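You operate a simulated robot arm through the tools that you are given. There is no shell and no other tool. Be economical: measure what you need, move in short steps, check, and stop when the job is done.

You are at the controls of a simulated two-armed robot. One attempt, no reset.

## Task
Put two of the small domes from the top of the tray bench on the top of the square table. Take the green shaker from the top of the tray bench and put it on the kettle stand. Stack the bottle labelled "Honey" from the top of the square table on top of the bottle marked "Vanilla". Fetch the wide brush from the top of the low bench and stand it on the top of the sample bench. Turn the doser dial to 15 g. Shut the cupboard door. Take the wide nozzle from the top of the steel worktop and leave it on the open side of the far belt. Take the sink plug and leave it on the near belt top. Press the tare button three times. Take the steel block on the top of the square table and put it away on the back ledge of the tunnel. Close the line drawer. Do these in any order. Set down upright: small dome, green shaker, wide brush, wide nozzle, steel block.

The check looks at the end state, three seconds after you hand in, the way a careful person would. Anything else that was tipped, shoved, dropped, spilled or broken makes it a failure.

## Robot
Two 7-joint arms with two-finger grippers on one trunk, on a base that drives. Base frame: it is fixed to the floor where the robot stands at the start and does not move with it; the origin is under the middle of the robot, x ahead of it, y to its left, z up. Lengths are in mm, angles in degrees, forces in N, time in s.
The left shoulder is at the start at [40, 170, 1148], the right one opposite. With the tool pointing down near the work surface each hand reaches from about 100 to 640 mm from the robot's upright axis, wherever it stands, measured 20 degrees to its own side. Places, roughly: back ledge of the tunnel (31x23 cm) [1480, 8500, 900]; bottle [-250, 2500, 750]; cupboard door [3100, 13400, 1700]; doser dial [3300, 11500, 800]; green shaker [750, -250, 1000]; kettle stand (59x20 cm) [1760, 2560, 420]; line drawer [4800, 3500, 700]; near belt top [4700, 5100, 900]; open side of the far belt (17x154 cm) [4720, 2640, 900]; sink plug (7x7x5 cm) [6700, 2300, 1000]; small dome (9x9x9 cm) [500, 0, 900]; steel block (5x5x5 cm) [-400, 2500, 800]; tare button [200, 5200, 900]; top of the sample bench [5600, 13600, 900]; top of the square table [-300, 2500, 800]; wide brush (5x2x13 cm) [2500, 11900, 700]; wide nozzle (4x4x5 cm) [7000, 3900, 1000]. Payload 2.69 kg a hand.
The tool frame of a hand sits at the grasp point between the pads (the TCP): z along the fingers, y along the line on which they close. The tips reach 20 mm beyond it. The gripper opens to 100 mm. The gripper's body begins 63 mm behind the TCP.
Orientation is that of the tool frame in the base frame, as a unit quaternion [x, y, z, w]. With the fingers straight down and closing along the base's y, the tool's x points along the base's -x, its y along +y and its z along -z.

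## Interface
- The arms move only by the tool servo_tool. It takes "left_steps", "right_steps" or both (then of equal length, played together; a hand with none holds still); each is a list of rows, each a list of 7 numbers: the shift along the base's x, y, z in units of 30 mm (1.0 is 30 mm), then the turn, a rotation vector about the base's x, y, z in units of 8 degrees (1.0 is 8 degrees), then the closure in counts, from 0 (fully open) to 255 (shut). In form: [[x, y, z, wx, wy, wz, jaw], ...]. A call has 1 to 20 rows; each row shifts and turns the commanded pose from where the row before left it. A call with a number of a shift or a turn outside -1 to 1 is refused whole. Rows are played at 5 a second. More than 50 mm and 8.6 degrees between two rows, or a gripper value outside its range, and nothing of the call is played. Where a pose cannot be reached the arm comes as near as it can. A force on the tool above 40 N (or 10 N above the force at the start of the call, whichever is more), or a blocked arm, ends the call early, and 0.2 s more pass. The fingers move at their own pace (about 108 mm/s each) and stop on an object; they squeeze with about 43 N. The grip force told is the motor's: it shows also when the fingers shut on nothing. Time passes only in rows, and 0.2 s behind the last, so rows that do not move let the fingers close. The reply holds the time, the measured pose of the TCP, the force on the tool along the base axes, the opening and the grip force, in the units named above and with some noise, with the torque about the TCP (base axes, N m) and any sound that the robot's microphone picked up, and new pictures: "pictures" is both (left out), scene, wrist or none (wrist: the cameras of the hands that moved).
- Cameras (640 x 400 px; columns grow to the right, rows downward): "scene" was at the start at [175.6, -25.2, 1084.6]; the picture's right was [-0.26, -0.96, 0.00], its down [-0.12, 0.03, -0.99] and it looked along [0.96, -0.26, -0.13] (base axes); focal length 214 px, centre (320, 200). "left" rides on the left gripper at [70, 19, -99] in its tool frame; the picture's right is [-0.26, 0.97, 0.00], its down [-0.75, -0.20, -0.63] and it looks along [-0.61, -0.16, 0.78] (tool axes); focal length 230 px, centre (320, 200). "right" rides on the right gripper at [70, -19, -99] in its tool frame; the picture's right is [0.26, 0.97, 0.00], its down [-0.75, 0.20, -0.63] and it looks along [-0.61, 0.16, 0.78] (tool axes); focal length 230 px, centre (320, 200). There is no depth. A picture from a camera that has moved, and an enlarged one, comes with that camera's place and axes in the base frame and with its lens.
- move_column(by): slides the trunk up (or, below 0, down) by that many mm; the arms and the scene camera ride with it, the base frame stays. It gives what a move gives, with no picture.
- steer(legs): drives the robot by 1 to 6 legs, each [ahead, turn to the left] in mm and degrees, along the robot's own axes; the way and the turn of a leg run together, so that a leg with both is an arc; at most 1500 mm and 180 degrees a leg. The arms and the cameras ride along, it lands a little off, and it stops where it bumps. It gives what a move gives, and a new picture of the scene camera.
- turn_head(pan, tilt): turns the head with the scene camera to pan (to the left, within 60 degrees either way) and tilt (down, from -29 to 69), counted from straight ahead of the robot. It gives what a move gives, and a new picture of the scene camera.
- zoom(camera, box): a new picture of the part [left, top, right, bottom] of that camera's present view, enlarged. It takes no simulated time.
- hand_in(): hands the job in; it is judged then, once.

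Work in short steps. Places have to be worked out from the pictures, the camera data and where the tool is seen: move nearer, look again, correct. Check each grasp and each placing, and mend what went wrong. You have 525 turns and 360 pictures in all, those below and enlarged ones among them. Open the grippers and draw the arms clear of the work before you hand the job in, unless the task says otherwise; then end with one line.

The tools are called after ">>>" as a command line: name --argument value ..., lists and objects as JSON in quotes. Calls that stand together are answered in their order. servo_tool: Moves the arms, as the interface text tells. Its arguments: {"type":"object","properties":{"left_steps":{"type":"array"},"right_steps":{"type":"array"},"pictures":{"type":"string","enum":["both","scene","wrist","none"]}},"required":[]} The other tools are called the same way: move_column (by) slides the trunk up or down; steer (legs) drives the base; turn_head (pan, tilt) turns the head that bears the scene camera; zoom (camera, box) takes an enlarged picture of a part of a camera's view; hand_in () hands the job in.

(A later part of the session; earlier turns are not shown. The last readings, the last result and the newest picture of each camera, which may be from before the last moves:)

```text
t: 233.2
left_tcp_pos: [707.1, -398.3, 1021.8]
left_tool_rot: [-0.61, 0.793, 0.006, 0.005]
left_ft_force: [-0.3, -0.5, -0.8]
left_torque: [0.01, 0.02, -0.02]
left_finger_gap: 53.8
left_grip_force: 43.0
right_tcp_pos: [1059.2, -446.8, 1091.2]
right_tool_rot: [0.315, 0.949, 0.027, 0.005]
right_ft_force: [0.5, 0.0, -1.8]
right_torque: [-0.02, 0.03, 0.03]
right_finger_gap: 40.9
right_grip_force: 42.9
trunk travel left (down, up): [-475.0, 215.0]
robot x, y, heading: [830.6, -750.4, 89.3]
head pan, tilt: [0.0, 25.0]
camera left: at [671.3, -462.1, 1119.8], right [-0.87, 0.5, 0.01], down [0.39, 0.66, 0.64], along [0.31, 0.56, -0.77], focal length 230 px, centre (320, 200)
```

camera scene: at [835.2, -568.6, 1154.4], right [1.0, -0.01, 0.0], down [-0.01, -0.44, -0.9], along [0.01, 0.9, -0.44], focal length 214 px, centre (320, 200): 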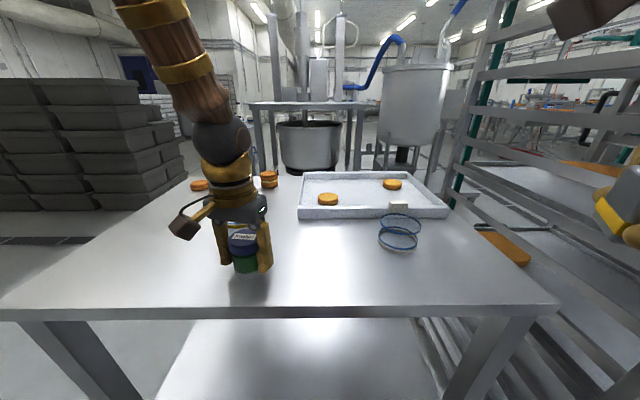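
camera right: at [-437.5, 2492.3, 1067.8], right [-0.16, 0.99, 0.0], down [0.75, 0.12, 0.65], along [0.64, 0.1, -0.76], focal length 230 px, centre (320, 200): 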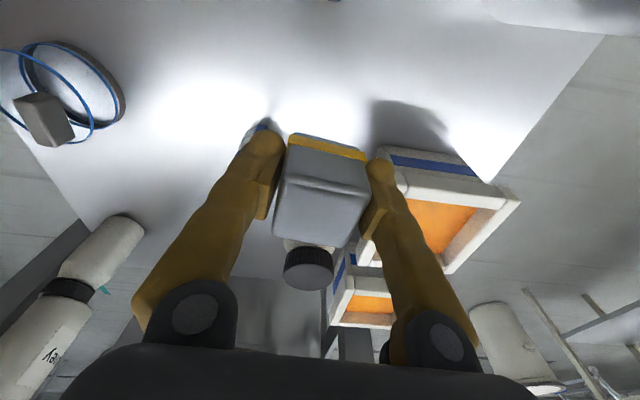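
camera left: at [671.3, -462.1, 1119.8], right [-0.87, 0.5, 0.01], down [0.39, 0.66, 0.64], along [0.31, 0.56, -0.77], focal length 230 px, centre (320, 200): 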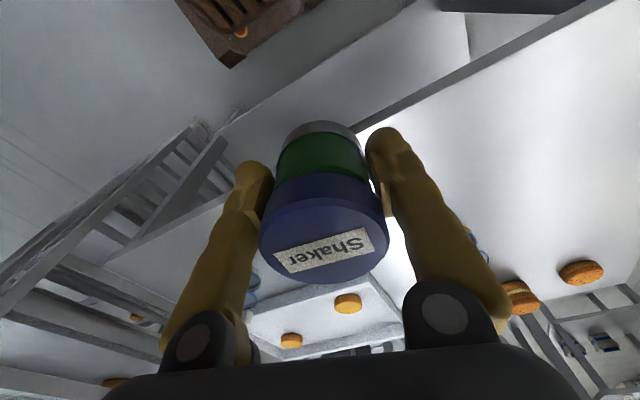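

Shaker held. Drive back around the bench to (-230,700) and look toward the kettle.

>>> steer --legs '[[0, 90.5], [1060, 0], [0, -90], [1450, 0], [0, -85]]'

```text
t: 256.9
left_tcp_pos: [170.7, 881.2, 1022.6]
left_tool_rot: [0.074, 0.997, 0.002, 0.009]
left_ft_force: [-0.5, -0.2, -1.4]
left_torque: [-0.02, -0.03, -0.01]
left_finger_gap: 52.9
left_grip_force: 43.1
right_tcp_pos: [160.0, 525.6, 1090.8]
right_tool_rot: [0.867, 0.497, 0.017, 0.022]
right_ft_force: [0.6, -0.7, -2.6]
right_torque: [-0.03, -0.01, -0.03]
right_finger_gap: 41.0
right_grip_force: 42.9
trunk travel left (down, up): [-475.0, 215.0]
robot x, y, heading: [-164.1, 725.6, 5.3]
head pan, tilt: [0.0, 25.0]
camera scene: at [13.8, 740.2, 1154.4], right [0.1, -1.0, 0.0], down [-0.44, -0.04, -0.9], along [0.89, 0.09, -0.44], focal length 214 px, centre (320, 200)
```

scene: 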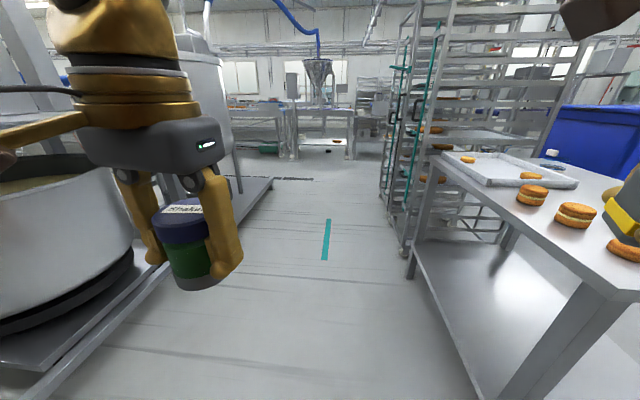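

Lane is clear ahead. Drive 1350 forward and then turn left to face the kettle area.

>>> steer --legs '[[1350, 0], [0, 80]]'

```text
t: 267.2
left_tcp_pos: [1064.4, 1217.6, 1028.4]
left_tool_rot: [-0.599, 0.801, 0.012, 0.009]
left_ft_force: [-1.1, -0.2, -1.2]
left_torque: [-0.03, 0.01, 0.0]
left_finger_gap: 53.1
left_grip_force: 42.9
right_tcp_pos: [1416.5, 1155.6, 1096.3]
right_tool_rot: [0.328, 0.944, 0.035, 0.003]
right_ft_force: [1.0, 0.2, -1.8]
right_torque: [0.04, 0.03, 0.0]
right_finger_gap: 40.8
right_grip_force: 42.9
trunk travel left (down, up): [-475.0, 215.0]
robot x, y, heading: [1181.6, 876.1, 87.6]
head pan, tilt: [0.0, 25.0]
camera scene: at [1187.6, 1059.3, 1154.4], right [1.0, -0.04, 0.0], down [-0.02, -0.44, -0.9], along [0.04, 0.9, -0.44], focal length 214 px, centre (320, 200)
```

scene: 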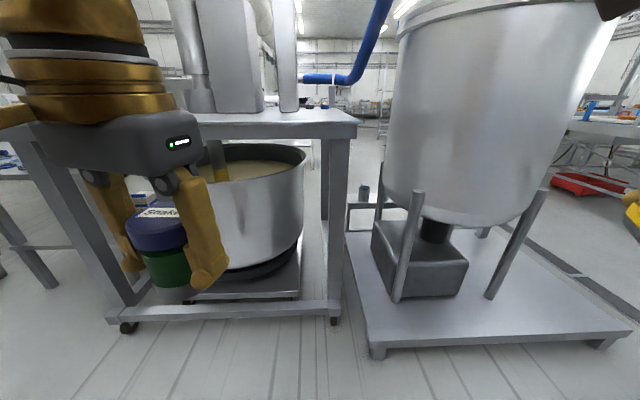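

The kettle stand (z 420) lies behind the kettle, at about y=2470–2660. I'll go around the right side: heading 0, drive 1800, then turn left and look.

>>> steer --legs '[[0, -86], [1500, 0], [350, 0], [0, 88]]'

```text
t: 267.9
left_tcp_pos: [1058.1, 1165.9, 1044.4]
left_tool_rot: [-0.595, 0.803, 0.034, 0.023]
left_ft_force: [-1.2, -0.4, -0.8]
left_torque: [0.08, 0.01, -0.02]
left_finger_gap: 52.7
left_grip_force: 43.3
right_tcp_pos: [1402.3, 1152.9, 1096.2]
right_tool_rot: [0.305, 0.951, 0.038, -0.023]
right_ft_force: [0.8, -0.9, -3.5]
right_torque: [0.02, 0.02, 0.02]
right_finger_gap: 40.9
right_grip_force: 43.0
trunk travel left (down, up): [-475.0, 215.0]
robot x, y, heading: [1184.7, 879.1, 87.4]
head pan, tilt: [0.0, 25.0]
stopped in leg 1: the robot was blocked; the commanded pose is now the measured one
camera scene: at [1188.8, 1056.7, 1154.8], right [1.0, -0.05, 0.0], down [-0.02, -0.44, -0.9], along [0.04, 0.9, -0.44], focal length 214 px, centre (320, 200)
```

scene: 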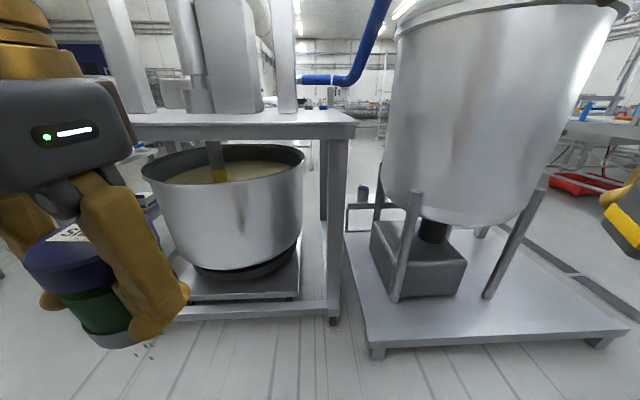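

Blocked at once, though nothing seems near; possibly a sway false alarm. Retry with a small turn.

>>> steer --legs '[[0, -20]]'

```text
t: 269.4
left_tcp_pos: [1167.8, 1194.5, 1042.3]
left_tool_rot: [-0.445, 0.895, 0.028, 0.028]
left_ft_force: [0.3, -0.5, -1.4]
left_torque: [0.02, 0.0, 0.01]
left_finger_gap: 52.9
left_grip_force: 43.4
right_tcp_pos: [1483.2, 1061.3, 1100.6]
right_tool_rot: [0.48, 0.875, 0.033, -0.045]
right_ft_force: [-9.9, 1.9, 0.2]
right_torque: [-0.11, -0.36, -0.08]
right_finger_gap: 40.8
right_grip_force: 43.0
trunk travel left (down, up): [-475.0, 215.0]
robot x, y, heading: [1178.0, 880.0, 66.8]
head pan, tilt: [0.0, 25.0]
camera scene: at [1250.4, 1045.3, 1154.4], right [0.92, -0.39, 0.0], down [-0.17, -0.4, -0.9], along [0.35, 0.83, -0.44], focal length 214 px, centre (320, 200)
```

scene: 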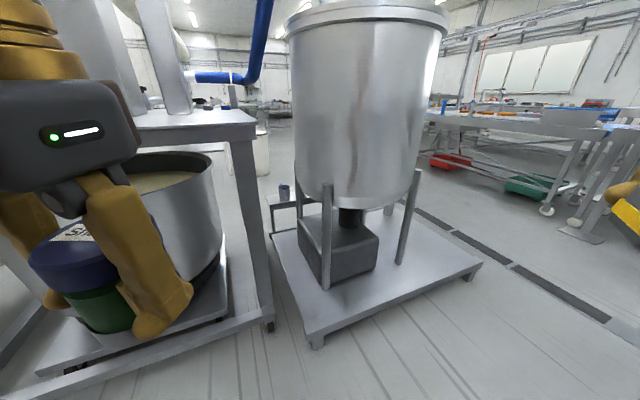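

The right hand feels ~10 N sideways. I look with the right wrist camera and pan the head right.

>>> turn_head --pan -55 --tilt 15

>>> zoom --camera "right" --box '[0, 0, 640, 400]'

```text
t: 270.7
left_tcp_pos: [1168.0, 1185.8, 1049.0]
left_tool_rot: [-0.443, 0.895, 0.035, 0.043]
left_ft_force: [0.3, 0.4, -0.8]
left_torque: [0.0, -0.04, 0.0]
left_finger_gap: 52.7
left_grip_force: 43.1
right_tcp_pos: [1479.2, 1062.1, 1098.9]
right_tool_rot: [0.468, 0.882, 0.036, -0.046]
right_ft_force: [-0.4, -0.6, -2.8]
right_torque: [0.02, 0.04, -0.01]
right_finger_gap: 40.8
right_grip_force: 43.4
trunk travel left (down, up): [-475.0, 215.0]
robot x, y, heading: [1181.5, 877.1, 67.1]
head pan, tilt: [-55.0, 15.0]
camera scene: at [1305.7, 980.4, 1171.3], right [0.21, -0.98, 0.01], down [-0.26, -0.07, -0.96], along [0.94, 0.2, -0.27], focal length 214 px, centre (320, 200)
```

scene: 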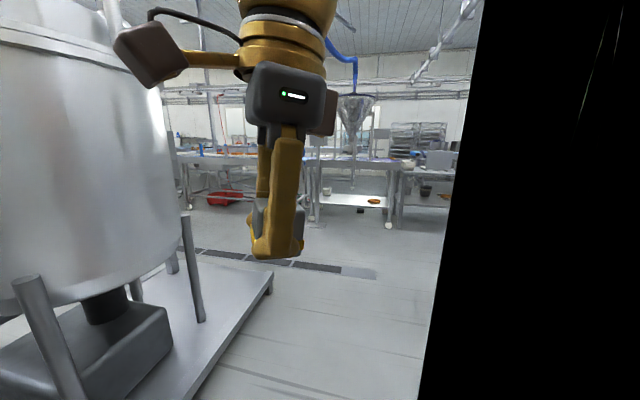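

```text
1.00 times, centred on (320, 200) of right (not enlarged: the box is as wide or as high as the picture)
camera zoom: at [1431.2, 1099.5, 1205.8], right [0.66, 0.75, 0.05], down [0.61, -0.57, 0.55], along [0.44, -0.33, -0.84], focal length 230 px, centre (320, 200)
```

zoom: 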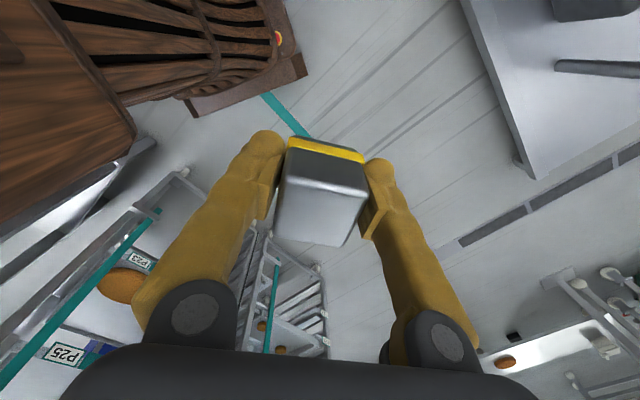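

Forces are back to zero—only inertial sway. I continue turning right in two smaller turns.

>>> steer --legs '[[0, -33]]'

>>> turn_head --pan 0 --tilt 20

```text
t: 272.8
left_tcp_pos: [1339.2, 1140.9, 1048.7]
left_tool_rot: [-0.164, 0.985, 0.022, 0.05]
left_ft_force: [-0.3, -0.1, -1.7]
left_torque: [-0.01, -0.02, -0.01]
left_finger_gap: 52.7
left_grip_force: 42.9
right_tcp_pos: [1532.0, 865.2, 1105.0]
right_tool_rot: [0.712, 0.699, 0.045, -0.05]
right_ft_force: [-0.8, 0.6, -3.8]
right_torque: [0.02, -0.06, -0.01]
right_finger_gap: 40.8
right_grip_force: 43.2
trunk travel left (down, up): [-475.0, 215.0]
robot x, y, heading: [1180.3, 882.1, 33.3]
head pan, tilt: [-55.0, 15.0]
camera scene: at [1340.4, 894.1, 1171.3], right [-0.37, -0.93, 0.01], down [-0.25, 0.09, -0.96], along [0.89, -0.36, -0.27], focal length 214 px, centre (320, 200)
```

scene: 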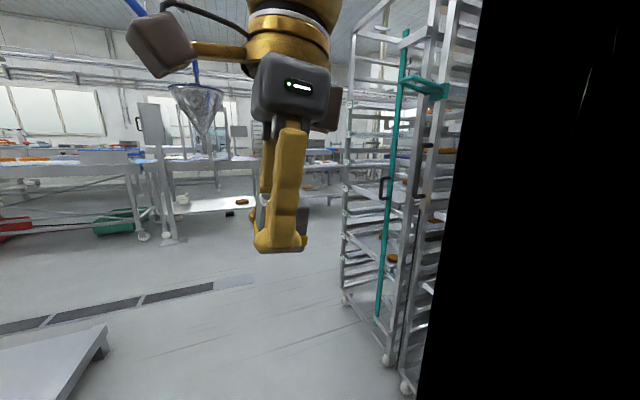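

```text
t: 274.0
left_tcp_pos: [1352.2, 1133.7, 1059.7]
left_tool_rot: [-0.164, 0.983, 0.023, 0.085]
left_ft_force: [0.0, 0.4, -1.8]
left_torque: [-0.03, 0.03, -0.01]
left_finger_gap: 52.9
left_grip_force: 42.8
right_tcp_pos: [1530.4, 866.5, 1102.7]
right_tool_rot: [0.702, 0.709, 0.048, -0.048]
right_ft_force: [-0.1, -0.1, -3.1]
right_torque: [0.0, -0.02, 0.04]
right_finger_gap: 40.9
right_grip_force: 43.3
trunk travel left (down, up): [-475.0, 215.0]
robot x, y, heading: [1177.2, 880.3, 33.1]
head pan, tilt: [0.0, 20.0]
camera scene: at [1331.4, 979.9, 1162.5], right [0.55, -0.84, 0.0], down [-0.3, -0.2, -0.93], along [0.78, 0.51, -0.36], focal length 214 px, centre (320, 200)
```

scene: 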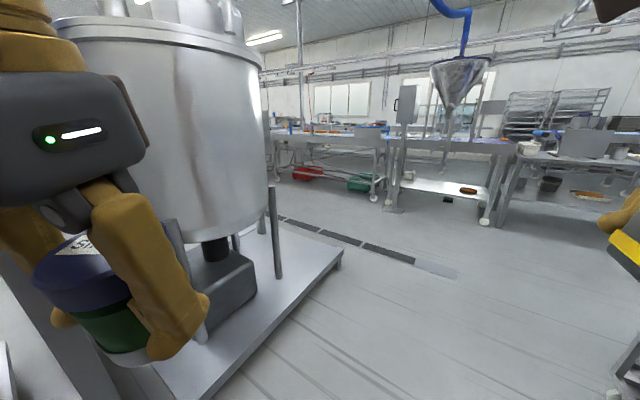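

Rack's side is at y≈200, platform's right-near corner about (2650,1640). Drive around: right 22°, forward 1900, turn left ~80, and look north.

>>> steer --legs '[[0, -24], [1500, 0], [450, 0], [0, 40]]'

```text
t: 286.9
left_tcp_pos: [3196.1, 1460.0, 1055.1]
left_tool_rot: [-0.292, 0.955, 0.033, 0.051]
left_ft_force: [0.4, -0.1, -0.9]
left_torque: [0.03, 0.03, -0.01]
left_finger_gap: 52.5
left_grip_force: 42.9
right_tcp_pos: [3446.8, 1245.8, 1104.4]
right_tool_rot: [0.61, 0.79, 0.033, -0.057]
right_ft_force: [0.7, 0.5, -3.3]
right_torque: [0.02, -0.04, 0.02]
right_finger_gap: 40.9
right_grip_force: 42.6
trunk travel left (down, up): [-475.0, 215.0]
robot x, y, heading: [3107.4, 1168.6, 48.1]
head pan, tilt: [0.0, 20.0]
camera scene: at [3226.9, 1305.6, 1162.5], right [0.74, -0.67, 0.0], down [-0.24, -0.27, -0.93], along [0.62, 0.7, -0.36], focal length 214 px, centre (320, 200)
```

scene: 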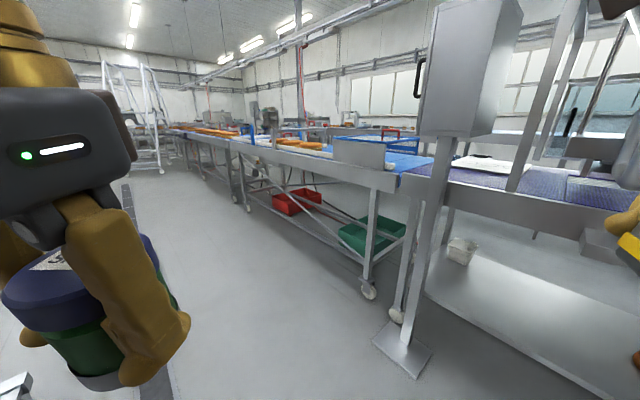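

Belt line starts at x≈4200; lane at x≈3100 is free. Turn north, drive 1850, turn left to face west.

>>> steer --legs '[[0, 44], [1500, 0], [300, 0], [0, 50]]'

```text
t: 300.4
left_tcp_pos: [2768.0, 3052.9, 1061.7]
left_tool_rot: [0.896, -0.439, -0.064, -0.01]
left_ft_force: [0.5, -0.6, -1.2]
left_torque: [-0.02, 0.03, 0.0]
left_finger_gap: 52.8
left_grip_force: 43.6
right_tcp_pos: [2963.9, 3313.5, 1103.5]
right_tool_rot: [-0.165, 0.984, -0.025, -0.062]
right_ft_force: [-0.4, 0.8, -3.2]
right_torque: [-0.03, 0.04, -0.01]
right_finger_gap: 41.0
right_grip_force: 43.0
trunk travel left (down, up): [-475.0, 215.0]
robot x, y, heading: [3056.7, 2978.7, 141.7]
head pan, tilt: [0.0, 20.0]
camera scene: at [2914.1, 3093.8, 1162.4], right [0.62, 0.79, 0.0], down [0.28, -0.22, -0.93], along [-0.73, 0.58, -0.36], focal length 214 px, centre (320, 200)
```

scene: 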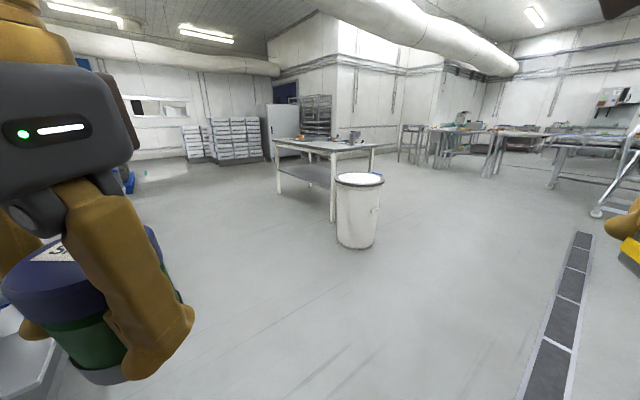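

Open floor. Turn further left ~55° to view the stand behind the kettle.

>>> steer --legs '[[0, 55]]'

```text
t: 303.3
left_tcp_pos: [2833.4, 2793.4, 1067.1]
left_tool_rot: [0.997, 0.02, -0.067, 0.024]
left_ft_force: [-0.5, 0.3, -2.0]
left_torque: [0.03, 0.02, 0.0]
left_finger_gap: 53.3
left_grip_force: 42.5
right_tcp_pos: [2736.6, 3096.9, 1102.7]
right_tool_rot: [-0.602, 0.796, -0.053, -0.04]
right_ft_force: [0.8, -0.1, -2.9]
right_torque: [-0.05, 0.0, -0.02]
right_finger_gap: 40.7
right_grip_force: 43.1
trunk travel left (down, up): [-475.0, 215.0]
robot x, y, heading: [3058.7, 2984.9, -163.5]
head pan, tilt: [0.0, 20.0]
camera scene: at [2882.5, 2931.9, 1162.5], right [-0.28, 0.96, 0.0], down [0.34, 0.1, -0.93], along [-0.9, -0.26, -0.36], focal length 214 px, centre (320, 200)
```

scene: 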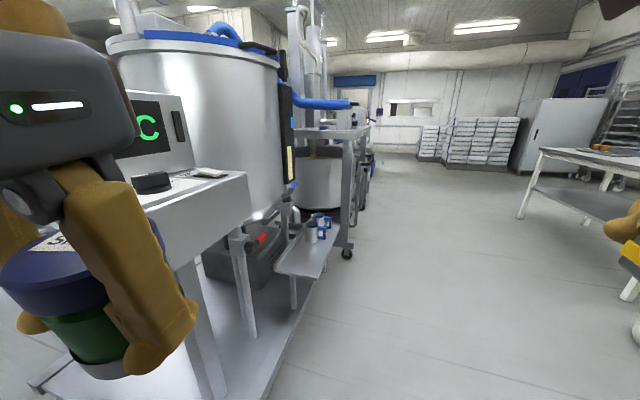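

The stand shelf: x≈1465–2055, y≈2460–2670, jugs at x≈1750. I'll place the shaker at about (1930,2580) from the north side. Drive to (1800,2990), face -y.

>>> steer --legs '[[0, -17], [1255, 0], [0, 90]]'

```text
t: 314.3
left_tcp_pos: [1933.8, 2728.5, 1075.3]
left_tool_rot: [0.804, 0.59, -0.042, 0.062]
left_ft_force: [-0.8, -0.5, -0.9]
left_torque: [0.01, 0.02, 0.02]
left_finger_gap: 52.8
left_grip_force: 43.1
right_tcp_pos: [1623.0, 2742.4, 1100.4]
right_tool_rot: [0.952, -0.299, 0.066, -0.003]
right_ft_force: [0.9, 0.0, -2.8]
right_torque: [-0.03, 0.0, -0.01]
right_finger_gap: 40.9
right_grip_force: 42.6
trunk travel left (down, up): [-475.0, 215.0]
robot x, y, heading: [1833.7, 3005.2, -93.1]
head pan, tilt: [0.0, 20.0]
camera scene: at [1820.5, 2823.4, 1162.5], right [-1.0, 0.06, 0.0], down [0.02, 0.36, -0.93], along [-0.06, -0.93, -0.36], focal length 214 px, centre (320, 200)
```

scene: 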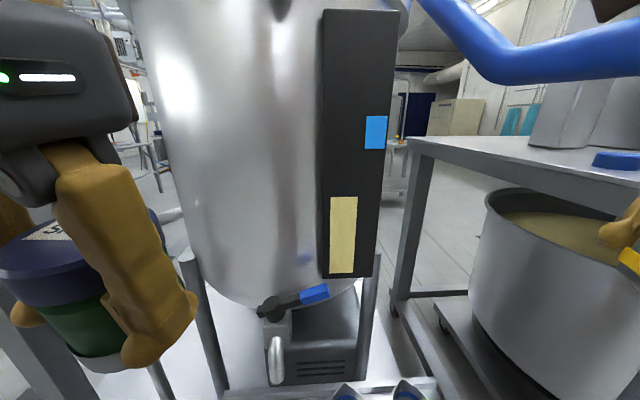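

Look down at the shelf.

>>> turn_head --pan 0 --tilt 55

```text
t: 315.3
left_tcp_pos: [1919.7, 2733.3, 1077.5]
left_tool_rot: [0.804, 0.588, -0.058, 0.062]
left_ft_force: [-0.3, 0.5, -1.1]
left_torque: [0.03, 0.02, -0.01]
left_finger_gap: 53.1
left_grip_force: 42.7
right_tcp_pos: [1625.2, 2742.2, 1099.1]
right_tool_rot: [0.956, -0.287, 0.067, -0.001]
right_ft_force: [0.5, -0.2, -2.7]
right_torque: [-0.04, 0.01, -0.04]
right_finger_gap: 40.7
right_grip_force: 43.0
trunk travel left (down, up): [-475.0, 215.0]
robot x, y, heading: [1834.5, 3008.7, -93.3]
head pan, tilt: [0.0, 55.0]
camera scene: at [1821.8, 2845.0, 1110.8], right [-1.0, 0.06, 0.0], down [0.05, 0.83, -0.56], along [-0.03, -0.56, -0.83], focal length 214 px, centre (320, 200)
```

scene: 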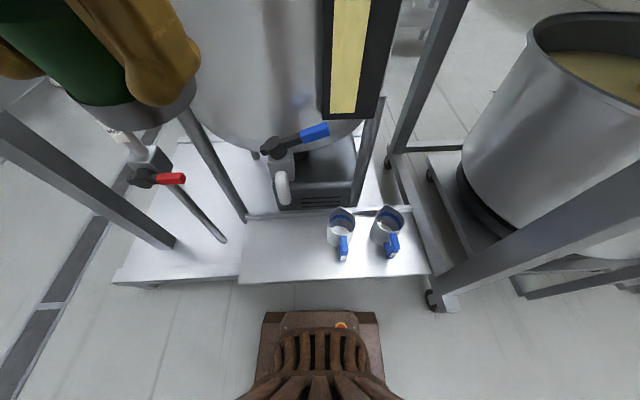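

Shelf confirmed: x 1465–2068, y 2440–2670; jugs at x≈1730 and 1563. Target (1955,2590). Lower the trunk 350.

>>> move_column --by -350

```text
t: 318.8
left_tcp_pos: [1925.3, 2736.6, 728.8]
left_tool_rot: [0.804, 0.589, -0.054, 0.063]
left_ft_force: [0.2, -0.6, -1.0]
left_torque: [-0.01, -0.02, -0.01]
left_finger_gap: 52.8
left_grip_force: 43.1
right_tcp_pos: [1624.4, 2748.0, 749.6]
right_tool_rot: [0.954, -0.292, 0.067, -0.002]
right_ft_force: [-0.5, 0.4, -3.7]
right_torque: [0.0, -0.04, 0.01]
right_finger_gap: 40.9
right_grip_force: 42.8
trunk travel left (down, up): [-125.0, 565.0]
robot x, y, heading: [1834.4, 3007.0, -93.3]
head pan, tilt: [0.0, 55.0]
```

Level the left hand (9.5°) and move over the spot, lowering to ~560.

>>> servo_tool --left_steps '[[0.17, -0.7, -0.6, 0.4, 0, 0, 255], [0.17, -0.8, -0.8, 0.4, 0, 0, 255], [0.17, -0.8, -0.8, 0.38, -0.09, 0, 255], [0.17, -0.8, -0.8, 0, 0, 0, 255], [0.17, -0.8, -0.8, 0, 0, 0, 255], [0.17, -0.8, -0.8, 0, 0, 0, 255], [0, 0, -0.8, 0, 0, 0, 255], [0, 0, 0, 0, 0, 0, 255], [0, 0, 0, 0, 0, 0, 255]]' --pictures "scene"

```text
t: 320.8
left_tcp_pos: [1965.1, 2607.4, 568.7]
left_tool_rot: [0.807, 0.591, 0.008, 0.006]
left_ft_force: [0.4, -0.6, -1.0]
left_torque: [0.01, -0.04, -0.02]
left_finger_gap: 52.8
left_grip_force: 42.8
right_tcp_pos: [1624.6, 2748.2, 749.4]
right_tool_rot: [0.954, -0.291, 0.067, -0.002]
right_ft_force: [-0.3, 1.3, -2.6]
right_torque: [-0.03, -0.03, 0.01]
right_finger_gap: 40.6
right_grip_force: 43.3
trunk travel left (down, up): [-125.0, 565.0]
robot x, y, heading: [1835.4, 3004.8, -93.5]
head pan, tilt: [0.0, 55.0]
camera scene: at [1822.1, 2851.1, 760.8], right [-1.0, 0.06, 0.0], down [0.05, 0.83, -0.56], along [-0.03, -0.56, -0.83], focal length 214 px, centre (320, 200)
```

scene: 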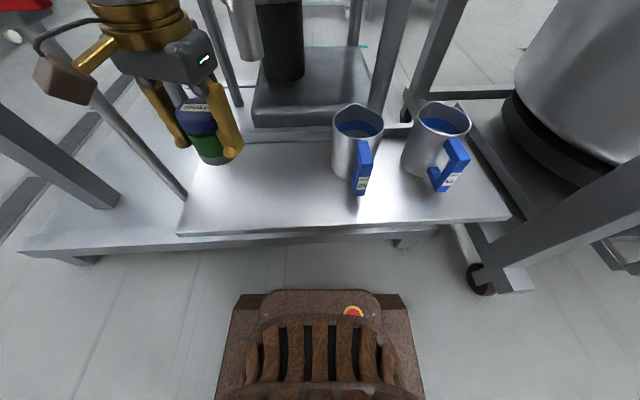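

Above the free left end of the shelf and upright. Lower toward ~475.

>>> servo_tool --left_steps '[[-0.2, 0, -0.8, 0, 0, 0, 255], [-0.2, 0, -0.8, 0, 0, 0, 255], [0, 0, -0.8, 0, 0, 0, 255], [0, 0, -0.4, 0, 0, 0, 255], [0, 0, 0, 0, 0, 0, 255]]' --pictures "none"

>>> servo_tool --left_steps '[[0, 0, -0.12, 0, 0, 0, 255], [0, 0, -0.12, 0, 0, 0, 255], [0, 0, 0, 0, 0, 0, 255]]' --pictures "none"

```text
t: 321.9
left_tcp_pos: [1952.9, 2605.1, 483.3]
left_tool_rot: [0.807, 0.591, 0.007, 0.007]
left_ft_force: [-0.2, 0.1, -0.8]
left_torque: [-0.02, 0.0, -0.01]
left_finger_gap: 52.6
left_grip_force: 43.3
right_tcp_pos: [1625.6, 2748.7, 749.8]
right_tool_rot: [0.954, -0.291, 0.067, -0.001]
right_ft_force: [0.9, -0.1, -1.9]
right_torque: [0.01, -0.06, -0.01]
right_finger_gap: 41.1
right_grip_force: 43.1
trunk travel left (down, up): [-125.0, 565.0]
robot x, y, heading: [1836.0, 3008.2, -93.4]
head pan, tilt: [0.0, 55.0]
```

```text
t: 322.8
left_tcp_pos: [1953.0, 2606.5, 476.2]
left_tool_rot: [0.806, 0.592, 0.007, 0.007]
left_ft_force: [-0.2, -0.8, -1.6]
left_torque: [0.0, -0.02, 0.0]
left_finger_gap: 53.0
left_grip_force: 43.3
right_tcp_pos: [1626.0, 2748.2, 748.8]
right_tool_rot: [0.954, -0.292, 0.067, -0.002]
right_ft_force: [-0.6, 0.1, -2.8]
right_torque: [-0.04, -0.03, -0.02]
right_finger_gap: 40.9
right_grip_force: 42.8
trunk travel left (down, up): [-125.0, 565.0]
robot x, y, heading: [1833.0, 3008.7, -93.8]
head pan, tilt: [0.0, 55.0]
```

>>> servo_tool --left_steps '[[0, 0, -0.1, 0, 0, 0, 255], [0, 0, -0.1, 0, 0, 0, 255], [0, 0, -0.1, 0, 0, 0, 255], [0, 0, 0, 0, 0, 0, 255]]' --pictures "none"

>>> servo_tool --left_steps '[[0, 0, -0.08, 0, 0, 0, 255], [0, 0, 0, 0, 0, 0, 255]]' --pictures "scene"

```text
t: 323.8
left_tcp_pos: [1953.6, 2603.9, 467.6]
left_tool_rot: [0.806, 0.592, 0.009, 0.006]
left_ft_force: [-0.4, -0.3, -1.4]
left_torque: [-0.02, 0.02, 0.0]
left_finger_gap: 52.8
left_grip_force: 43.0
right_tcp_pos: [1624.6, 2748.8, 750.0]
right_tool_rot: [0.954, -0.291, 0.067, -0.002]
right_ft_force: [-0.3, 0.7, -3.2]
right_torque: [0.01, -0.01, -0.01]
right_finger_gap: 40.9
right_grip_force: 43.3
trunk travel left (down, up): [-125.0, 565.0]
robot x, y, heading: [1831.9, 3006.1, -93.6]
head pan, tilt: [0.0, 55.0]
```

```text
t: 324.4
left_tcp_pos: [1953.1, 2605.7, 464.5]
left_tool_rot: [0.806, 0.591, 0.007, 0.007]
left_ft_force: [0.5, -0.5, -0.8]
left_torque: [0.02, -0.03, 0.04]
left_finger_gap: 52.9
left_grip_force: 42.9
right_tcp_pos: [1623.9, 2746.7, 749.3]
right_tool_rot: [0.954, -0.291, 0.067, -0.001]
right_ft_force: [-0.4, 0.2, -3.0]
right_torque: [-0.02, -0.03, -0.01]
right_finger_gap: 41.1
right_grip_force: 42.8
trunk travel left (down, up): [-125.0, 565.0]
robot x, y, heading: [1833.2, 3006.3, -93.3]
head pan, tilt: [0.0, 55.0]
camera scene: at [1822.1, 2851.1, 760.8], right [-1.0, 0.06, 0.0], down [0.05, 0.83, -0.56], along [-0.03, -0.56, -0.83], focal length 214 px, centre (320, 200)
```

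scene: 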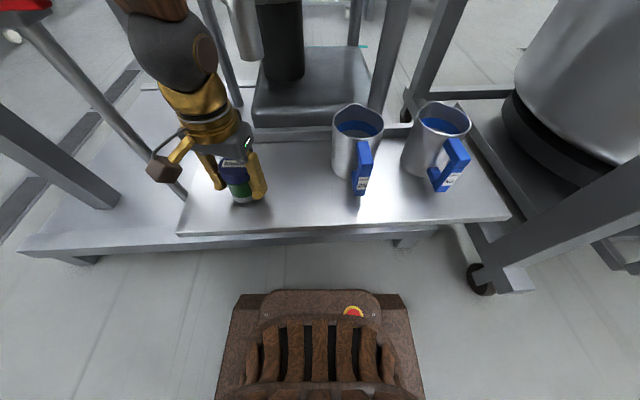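

>>> servo_tool --left_steps '[[0, 0, -0.08, 0, 0, 0, 255], [0, 0, -0.08, 0, 0, 0, 255], [0, 0, 0, 0, 0, 0, 255]]' --pictures "none"

```text
t: 325.1
left_tcp_pos: [1953.0, 2605.1, 459.5]
left_tool_rot: [0.806, 0.591, 0.007, 0.007]
left_ft_force: [0.6, 0.2, -1.0]
left_torque: [0.0, 0.02, -0.02]
left_finger_gap: 52.7
left_grip_force: 42.6
right_tcp_pos: [1626.1, 2749.3, 750.4]
right_tool_rot: [0.954, -0.291, 0.067, -0.002]
right_ft_force: [-1.4, -0.1, -3.5]
right_torque: [-0.06, 0.0, 0.0]
right_finger_gap: 40.8
right_grip_force: 42.7
trunk travel left (down, up): [-125.0, 565.0]
robot x, y, heading: [1833.0, 3009.5, -93.3]
head pan, tilt: [0.0, 55.0]
```

>>> servo_tool --left_steps '[[0, 0, -0.1, 0, 0, 0, 255], [0, 0, -0.1, 0, 0, 0, 255], [0, 0, -0.1, 0, 0, 0, 255], [0, 0, 0, 0, 0, 0, 255]]' --pictures "none"

```text
t: 326.1
left_tcp_pos: [1953.9, 2603.9, 452.0]
left_tool_rot: [0.806, 0.591, 0.006, 0.009]
left_ft_force: [5.8, 2.3, 35.5]
left_torque: [-0.15, 0.28, 0.03]
left_finger_gap: 52.6
left_grip_force: 42.6
right_tcp_pos: [1624.7, 2750.3, 750.1]
right_tool_rot: [0.954, -0.292, 0.067, 0.0]
right_ft_force: [-0.5, -0.7, -3.0]
right_torque: [-0.03, -0.01, -0.03]
right_finger_gap: 40.9
right_grip_force: 43.4
trunk travel left (down, up): [-125.0, 565.0]
robot x, y, heading: [1831.7, 3011.4, -93.3]
head pan, tilt: [0.0, 55.0]
```

Contact. Ease up 2 mm, release, and rise straight up 150 mm.

>>> servo_tool --left_steps '[[0, 0, 0.08, 0, 0, 0, 255], [0, 0, 0, 0, 0, 0, 100], [0, 0, 0, 0, 0, 0, 30], [0, 0, 0, 0, 0, 0, 0], [0, 0, 0.6, 0, 0, 0, 0], [0, 0, 0.9, 0, 0, 0, 0], [0, 0, 0.9, 0, 0, 0, 0], [0, 0, 0.9, 0, 0, 0, 0], [0, 0, 0.9, 0, 0, 0, 0], [0, 0.8, 0.9, 0, 0, 0, 0], [0, 0.8, 0, 0, 0, 0, 0], [0, 0, 0, 0, 0, 0, 0]]' --pictures "scene"

```text
t: 328.8
left_tcp_pos: [1954.5, 2652.9, 606.4]
left_tool_rot: [0.806, 0.592, 0.008, 0.006]
left_ft_force: [0.1, -0.2, -0.6]
left_torque: [0.0, 0.02, -0.02]
left_finger_gap: 100.3
left_grip_force: 0.1
right_tcp_pos: [1624.1, 2748.3, 749.5]
right_tool_rot: [0.954, -0.291, 0.067, -0.002]
right_ft_force: [0.1, -0.4, -2.0]
right_torque: [-0.02, -0.01, 0.02]
right_finger_gap: 40.9
right_grip_force: 43.0
trunk travel left (down, up): [-125.0, 565.0]
robot x, y, heading: [1831.4, 3004.7, -93.4]
head pan, tilt: [0.0, 55.0]
camera scene: at [1822.1, 2851.1, 760.8], right [-1.0, 0.06, 0.0], down [0.05, 0.83, -0.56], along [-0.03, -0.56, -0.83], focal length 214 px, centre (320, 200)
```

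scene: 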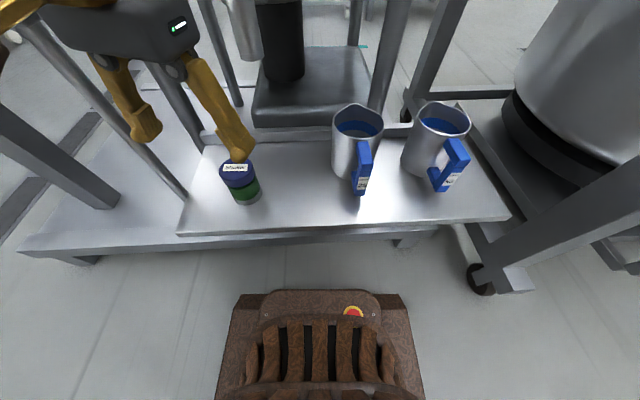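

Shaker stands on the stand. Raise the trunk, then turn toward the tare button area (200,5200).

>>> move_column --by 350

>>> turn_head --pan 0 --tilt 20

>>> steer --legs '[[-150, 0], [0, -137]]'

```text
t: 332.2
left_tcp_pos: [1954.5, 2651.5, 955.0]
left_tool_rot: [0.806, 0.591, 0.008, 0.006]
left_ft_force: [-0.7, -0.2, 0.4]
left_torque: [0.01, 0.01, -0.03]
left_finger_gap: 100.2
left_grip_force: 0.0
right_tcp_pos: [1625.7, 2743.0, 1098.6]
right_tool_rot: [0.956, -0.287, 0.067, -0.001]
right_ft_force: [0.4, 0.7, -3.3]
right_torque: [-0.03, -0.06, 0.01]
right_finger_gap: 40.9
right_grip_force: 42.8
trunk travel left (down, up): [-475.0, 215.0]
robot x, y, heading: [1835.7, 3010.0, -93.2]
head pan, tilt: [0.0, 55.0]
```

```text
t: 333.2
left_tcp_pos: [1954.3, 2651.6, 956.4]
left_tool_rot: [0.807, 0.591, 0.007, 0.007]
left_ft_force: [0.2, 0.1, 0.1]
left_torque: [-0.01, 0.02, -0.02]
left_finger_gap: 100.0
left_grip_force: 0.1
right_tcp_pos: [1625.2, 2742.6, 1099.3]
right_tool_rot: [0.956, -0.287, 0.066, -0.001]
right_ft_force: [0.5, -0.3, -3.1]
right_torque: [-0.06, 0.0, 0.03]
right_finger_gap: 41.1
right_grip_force: 42.8
trunk travel left (down, up): [-475.0, 215.0]
robot x, y, heading: [1832.3, 3006.8, -93.4]
head pan, tilt: [0.0, 20.0]
camera scene: at [1820.4, 2823.2, 1162.4], right [-1.0, 0.06, 0.0], down [0.02, 0.36, -0.93], along [-0.06, -0.93, -0.36], focal length 214 px, centre (320, 200)
```

scene: 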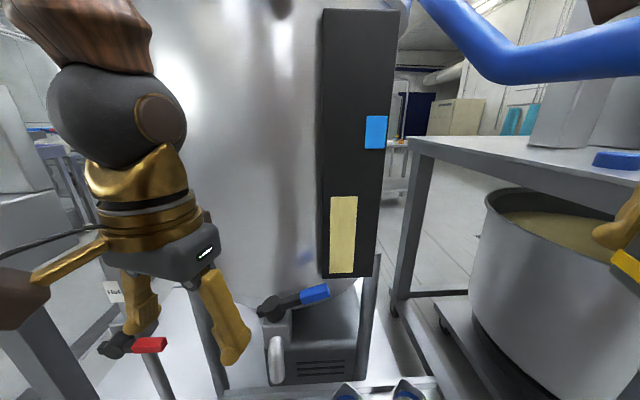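

```text
t: 340.4
left_tcp_pos: [1513.7, 3340.0, 956.9]
left_tool_rot: [0.841, -0.541, -0.004, 0.011]
left_ft_force: [0.4, 0.0, -0.2]
left_torque: [0.01, -0.01, -0.02]
left_finger_gap: 100.2
left_grip_force: 0.1
right_tcp_pos: [1822.8, 3492.2, 1104.1]
right_tool_rot: [-0.066, 0.996, -0.03, -0.058]
right_ft_force: [0.1, 0.1, -3.3]
right_torque: [-0.01, 0.01, 0.02]
right_finger_gap: 40.7
right_grip_force: 42.8
trunk travel left (down, up): [-475.0, 215.0]
robot x, y, heading: [1831.0, 3152.1, 128.5]
head pan, tilt: [0.0, 20.0]
camera scene: at [1716.3, 3291.9, 1162.5], right [0.78, 0.62, 0.0], down [0.22, -0.28, -0.93], along [-0.58, 0.73, -0.36], focal length 214 px, centre (320, 200)
```

scene: 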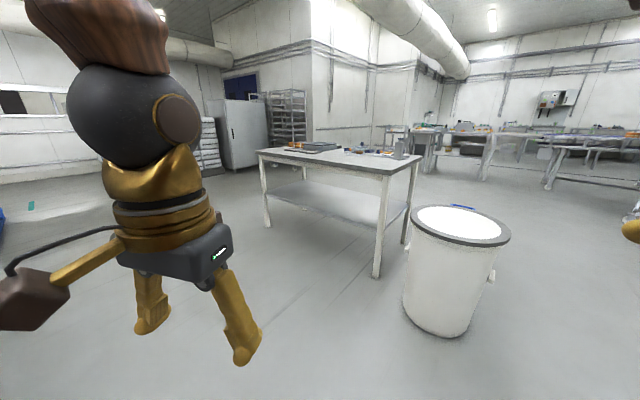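

A long table (x≈-100..1220, y≈4600..5270) ahead. Zoom on its items.

>>> zoom --camera "scene" --box '[245, 115, 435, 200]'

```text
3.37 times, centred on (340, 158) of scene
camera zoom: at [1716.3, 3291.9, 1162.5], right [0.78, 0.62, 0.0], down [0.22, -0.28, -0.93], along [-0.58, 0.73, -0.36], focal length 722 px, centre (253, 343)
```

zoom: 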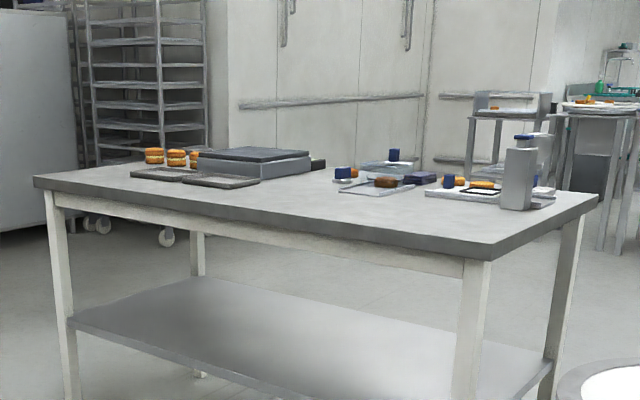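

The scale sits at the table's far-left part; its black front seems to face the far side. I'll go around the left end: drive to (-600,4200), then look.

>>> steer --legs '[[0, 28.2], [1350, 0], [1300, 0], [0, -80]]'

```text
t: 358.3
left_tcp_pos: [-686.9, 4568.2, 963.4]
left_tool_rot: [-0.535, 0.845, 0.013, -0.002]
left_ft_force: [-0.4, -0.1, -0.2]
left_torque: [0.0, 0.0, 0.02]
left_finger_gap: 99.9
left_grip_force: 0.1
right_tcp_pos: [-371.6, 4444.7, 1110.0]
right_tool_rot: [0.355, 0.932, -0.01, -0.078]
right_ft_force: [-0.1, -0.5, -2.2]
right_torque: [0.05, 0.01, -0.01]
right_finger_gap: 41.0
right_grip_force: 43.1
trunk travel left (down, up): [-475.0, 215.0]
robot x, y, heading: [-630.1, 4222.6, 79.1]
head pan, tilt: [0.0, 20.0]
camera scene: at [-594.6, 4397.3, 1162.5], right [0.98, -0.19, 0.0], down [-0.07, -0.35, -0.93], along [0.18, 0.92, -0.36], focal length 214 px, centre (320, 200)
```

scene: 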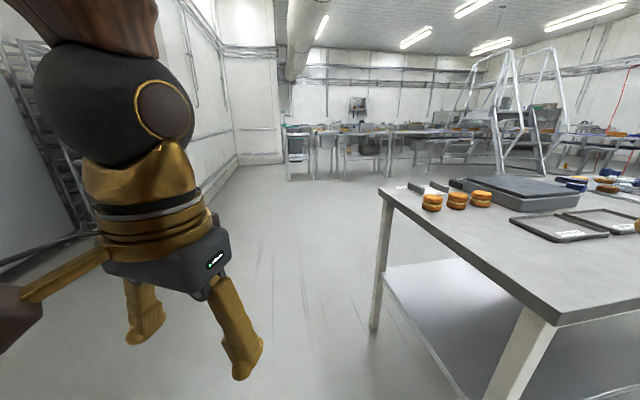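

>>> zoom --camera "scene" --box '[390, 160, 600, 250]'

```text
3.05 times, centred on (495, 205) of scene
camera zoom: at [-594.6, 4397.3, 1162.5], right [0.98, -0.19, 0.0], down [-0.07, -0.35, -0.93], along [0.18, 0.92, -0.36], focal length 654 px, centre (-213, 185)
```

zoom: 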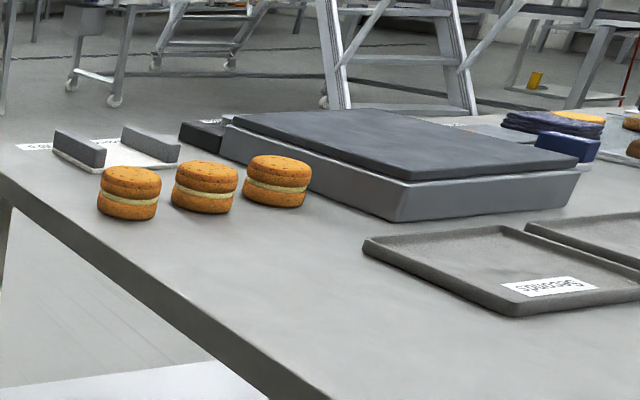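

The scale's control panel is on its far side. Drive around to (200,5800) and face -y.

>>> steer --legs '[[0, 12], [1500, 0], [80, 0], [0, -90], [820, 0], [0, -88]]'

```text
t: 378.9
left_tcp_pos: [321.0, 5514.8, 966.7]
left_tool_rot: [0.761, 0.649, 0.0, 0.02]
left_ft_force: [1.0, 0.7, -0.4]
left_torque: [-0.02, -0.01, 0.01]
left_finger_gap: 99.9
left_grip_force: 0.0
right_tcp_pos: [-13.9, 5535.0, 1115.7]
right_tool_rot: [0.971, -0.219, 0.088, -0.028]
right_ft_force: [0.8, -0.4, -3.3]
right_torque: [-0.03, -0.04, -0.02]
right_finger_gap: 40.8
right_grip_force: 43.3
trunk travel left (down, up): [-475.0, 215.0]
robot x, y, heading: [173.4, 5820.6, -85.0]
head pan, tilt: [0.0, 20.0]
camera scene: at [187.3, 5638.1, 1162.5], right [-1.0, -0.09, 0.0], down [-0.03, 0.36, -0.93], along [0.08, -0.93, -0.36], focal length 214 px, centre (320, 200)
```

scene: 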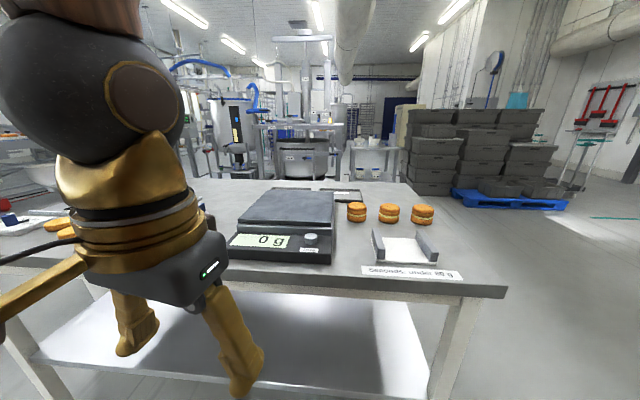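

>>> zoom --camera "scene" --box '[220, 215, 350, 275]'

```text
4.92 times, centred on (285, 245) of scene
camera zoom: at [187.3, 5638.1, 1162.5], right [-1.0, -0.09, 0.0], down [-0.03, 0.36, -0.93], along [0.08, -0.93, -0.36], focal length 1056 px, centre (492, -22)
```

zoom: 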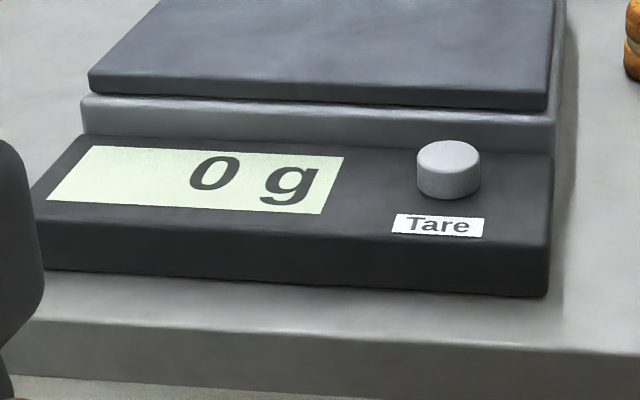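

Tare button is a cylinder standing up at about (248,5189, z≈895). Drive 220 closer.

>>> steer --legs '[[220, 0]]'

>>> servo_tool --left_steps '[[-0.5, -0.2, 0.3, 0, 0, 0, 255], [-0.5, -0.2, 0.3, 0, 0, 0, 255], [-0.5, -0.2, 0, 0, 0, 0, 255], [0, -0.4, 0, 0, 0, 0, 255], [0, -0.4, 0, 0, 0, 0, 255], [0, 0, 0, 0, 0, 0, 255], [0, 0, 0, 0, 0, 0, 255]]' --pictures "both"

```text
t: 380.5
left_tcp_pos: [341.5, 5312.9, 972.6]
left_tool_rot: [0.76, 0.649, -0.004, 0.028]
left_ft_force: [-0.4, 0.5, 0.1]
left_torque: [-0.02, 0.03, -0.02]
left_finger_gap: 100.1
left_grip_force: 0.1
right_tcp_pos: [7.1, 5317.9, 1115.6]
right_tool_rot: [0.975, -0.204, 0.083, -0.024]
right_ft_force: [0.6, 0.5, -2.7]
right_torque: [-0.03, -0.03, -0.02]
right_finger_gap: 41.0
right_grip_force: 43.1
trunk travel left (down, up): [-475.0, 215.0]
robot x, y, heading: [194.2, 5602.1, -84.6]
head pan, tilt: [0.0, 20.0]
camera scene: at [207.5, 5421.0, 1162.8], right [-1.0, -0.09, 0.0], down [-0.03, 0.36, -0.93], along [0.09, -0.93, -0.36], focal length 214 px, centre (320, 200)
```

scene: 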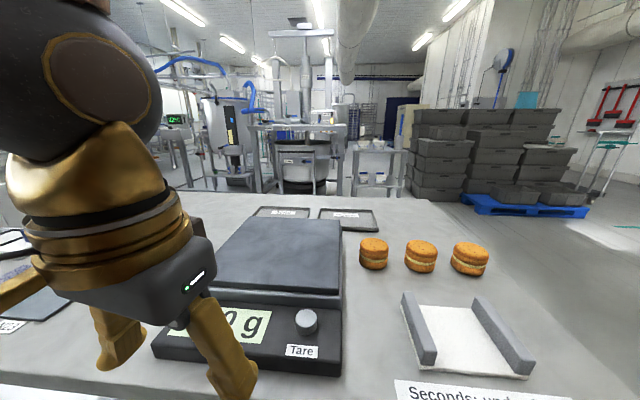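

```text
t: 382.1
left_tcp_pos: [295.4, 5279.7, 1001.2]
left_tool_rot: [0.755, 0.654, -0.019, 0.033]
left_ft_force: [0.0, 0.3, 0.9]
left_torque: [0.02, 0.02, -0.01]
left_finger_gap: 0.2
left_grip_force: 29.2
right_tcp_pos: [5.5, 5314.5, 1113.7]
right_tool_rot: [0.978, -0.191, 0.079, -0.021]
right_ft_force: [-0.2, -0.3, -3.0]
right_torque: [-0.01, -0.04, 0.0]
right_finger_gap: 40.5
right_grip_force: 43.2
trunk travel left (down, up): [-475.0, 215.0]
robot x, y, heading: [191.6, 5601.2, -85.1]
head pan, tilt: [0.0, 20.0]
camera scene: at [207.7, 5419.1, 1162.4], right [-1.0, -0.09, 0.0], down [-0.03, 0.36, -0.93], along [0.09, -0.93, -0.36], focal length 214 px, centre (320, 200)
camera left: at [322.0, 5353.7, 1095.3], right [0.92, -0.39, 0.04], down [-0.32, -0.67, 0.68], along [-0.24, -0.64, -0.74], focal length 230 px, centre (320, 200)
```

scene: 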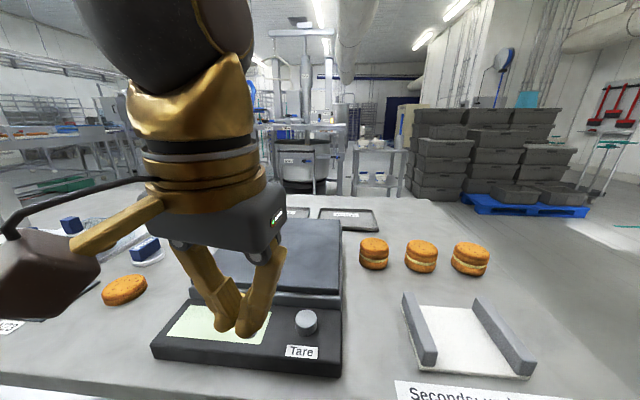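
left: 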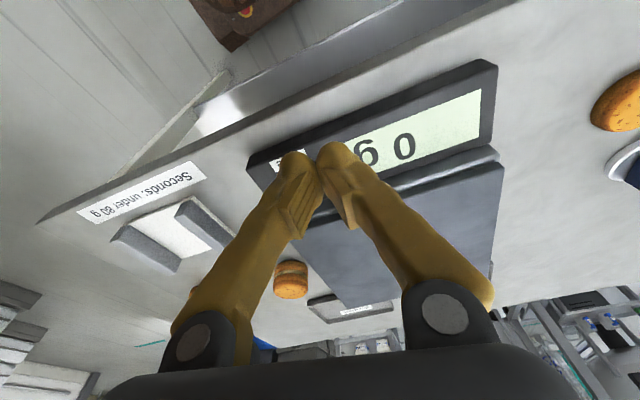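

Button top triangulates to (249,5191,896). Bring closed fingertips above it, levelling the tool.

>>> servo_tool --left_steps '[[-0.4, -0.7, 0, 0.27, 0.05, 0, 255], [-0.4, -0.75, 0, 0.27, 0.05, 0, 255], [-0.4, -0.75, 0, 0, 0, 0, 255], [-0.35, -0.75, 0, 0, 0, 0, 255], [0, 0, -0.7, 0, 0, 0, 255], [0, 0, -0.7, 0, 0, 0, 255], [0, 0, -0.4, 0, 0, 0, 255], [0, 0, 0, 0, 0, 0, 255], [0, 0, 0, 0, 0, 0, 255]]' --pictures "both"

```text
t: 384.3
left_tcp_pos: [268.2, 5195.6, 959.4]
left_tool_rot: [0.728, 0.685, -0.021, -0.018]
left_ft_force: [-0.2, 0.8, 0.0]
left_torque: [-0.06, -0.03, -0.02]
left_finger_gap: 0.0
left_grip_force: 29.4
right_tcp_pos: [7.0, 5315.7, 1113.0]
right_tool_rot: [0.981, -0.176, 0.074, -0.015]
right_ft_force: [0.0, -0.5, -2.3]
right_torque: [-0.02, -0.04, -0.02]
right_finger_gap: 40.8
right_grip_force: 42.8
trunk travel left (down, up): [-475.0, 215.0]
robot x, y, heading: [193.4, 5603.1, -84.5]
head pan, tilt: [0.0, 20.0]
stopped in row 9 (left hand): the arm was blocked; the commanded pose is now the measured one
camera scene: at [208.2, 5420.3, 1162.7], right [-1.0, -0.09, 0.0], down [-0.03, 0.36, -0.93], along [0.09, -0.93, -0.36], focal length 214 px, centre (320, 200)
camera left: at [295.1, 5264.3, 1055.9], right [0.95, -0.31, -0.05], down [-0.21, -0.74, 0.64], along [-0.24, -0.6, -0.76], focal length 230 px, centre (320, 200)
```

scene: 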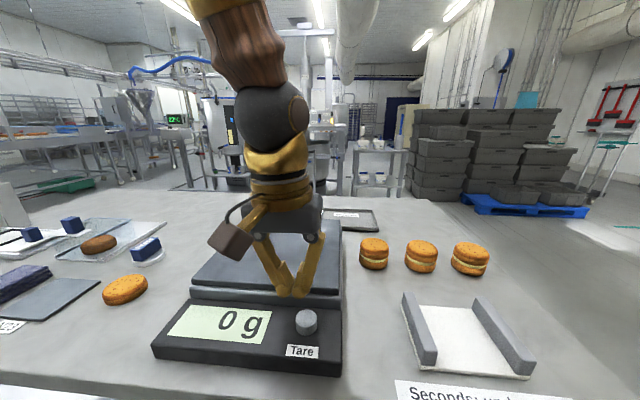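
left: 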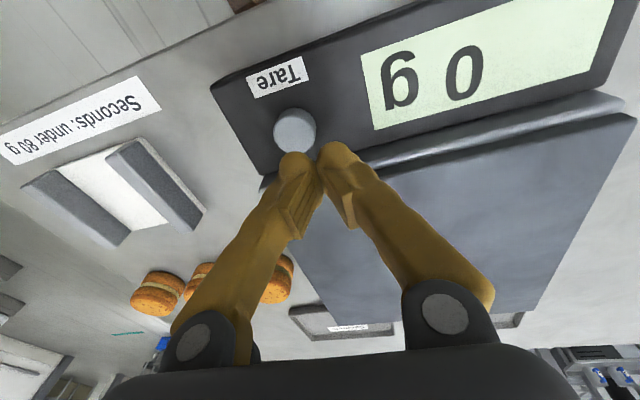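

The left arm was resisted again and the right hand's yaw is creeping: the arms touch. I move the right hand 150 mm outward.

>>> servo_tool --left_steps '[[0, 0, 0.3, 0, 0, 0, 255], [0, 0, 0, 0, 0, 0, 255], [0, 0, 0, 0, 0, 0, 255], [0, 0, 0, 0, 0, 0, 255], [0, 0, 0, 0, 0, 0, 255], [0, 0, 0, 0, 0, 0, 255], [0, 0, 0, 0, 0, 0, 255]]' --right_steps '[[-0.7, 0, 0, 0, 0, 0, 255], [-0.8, -0.2, 0, 0, 0, 0, 255], [-0.8, -0.2, 0, 0, 0, 0, 255], [-0.8, -0.2, 0, 0, 0, 0, 255], [-0.8, -0.2, 0, 0, 0, 0, 255], [-0.8, -0.2, 0, 0, 0, 0, 255], [0, 0, 0, 0, 0, 0, 255]]' --pictures "none"

```text
t: 385.9
left_tcp_pos: [264.8, 5191.3, 971.2]
left_tool_rot: [0.729, 0.684, -0.025, -0.014]
left_ft_force: [-1.1, -0.5, -0.3]
left_torque: [0.0, 0.02, -0.03]
left_finger_gap: 0.0
left_grip_force: 28.8
right_tcp_pos: [-138.5, 5289.4, 1120.9]
right_tool_rot: [0.978, -0.189, 0.082, -0.014]
right_ft_force: [0.3, 0.1, -3.5]
right_torque: [-0.03, 0.0, -0.02]
right_finger_gap: 41.2
right_grip_force: 43.3
right hand out of reach, approached as far as the arm can: row 1
trunk travel left (down, up): [-475.0, 215.0]
robot x, y, heading: [193.0, 5602.2, -84.9]
head pan, tilt: [0.0, 20.0]
```

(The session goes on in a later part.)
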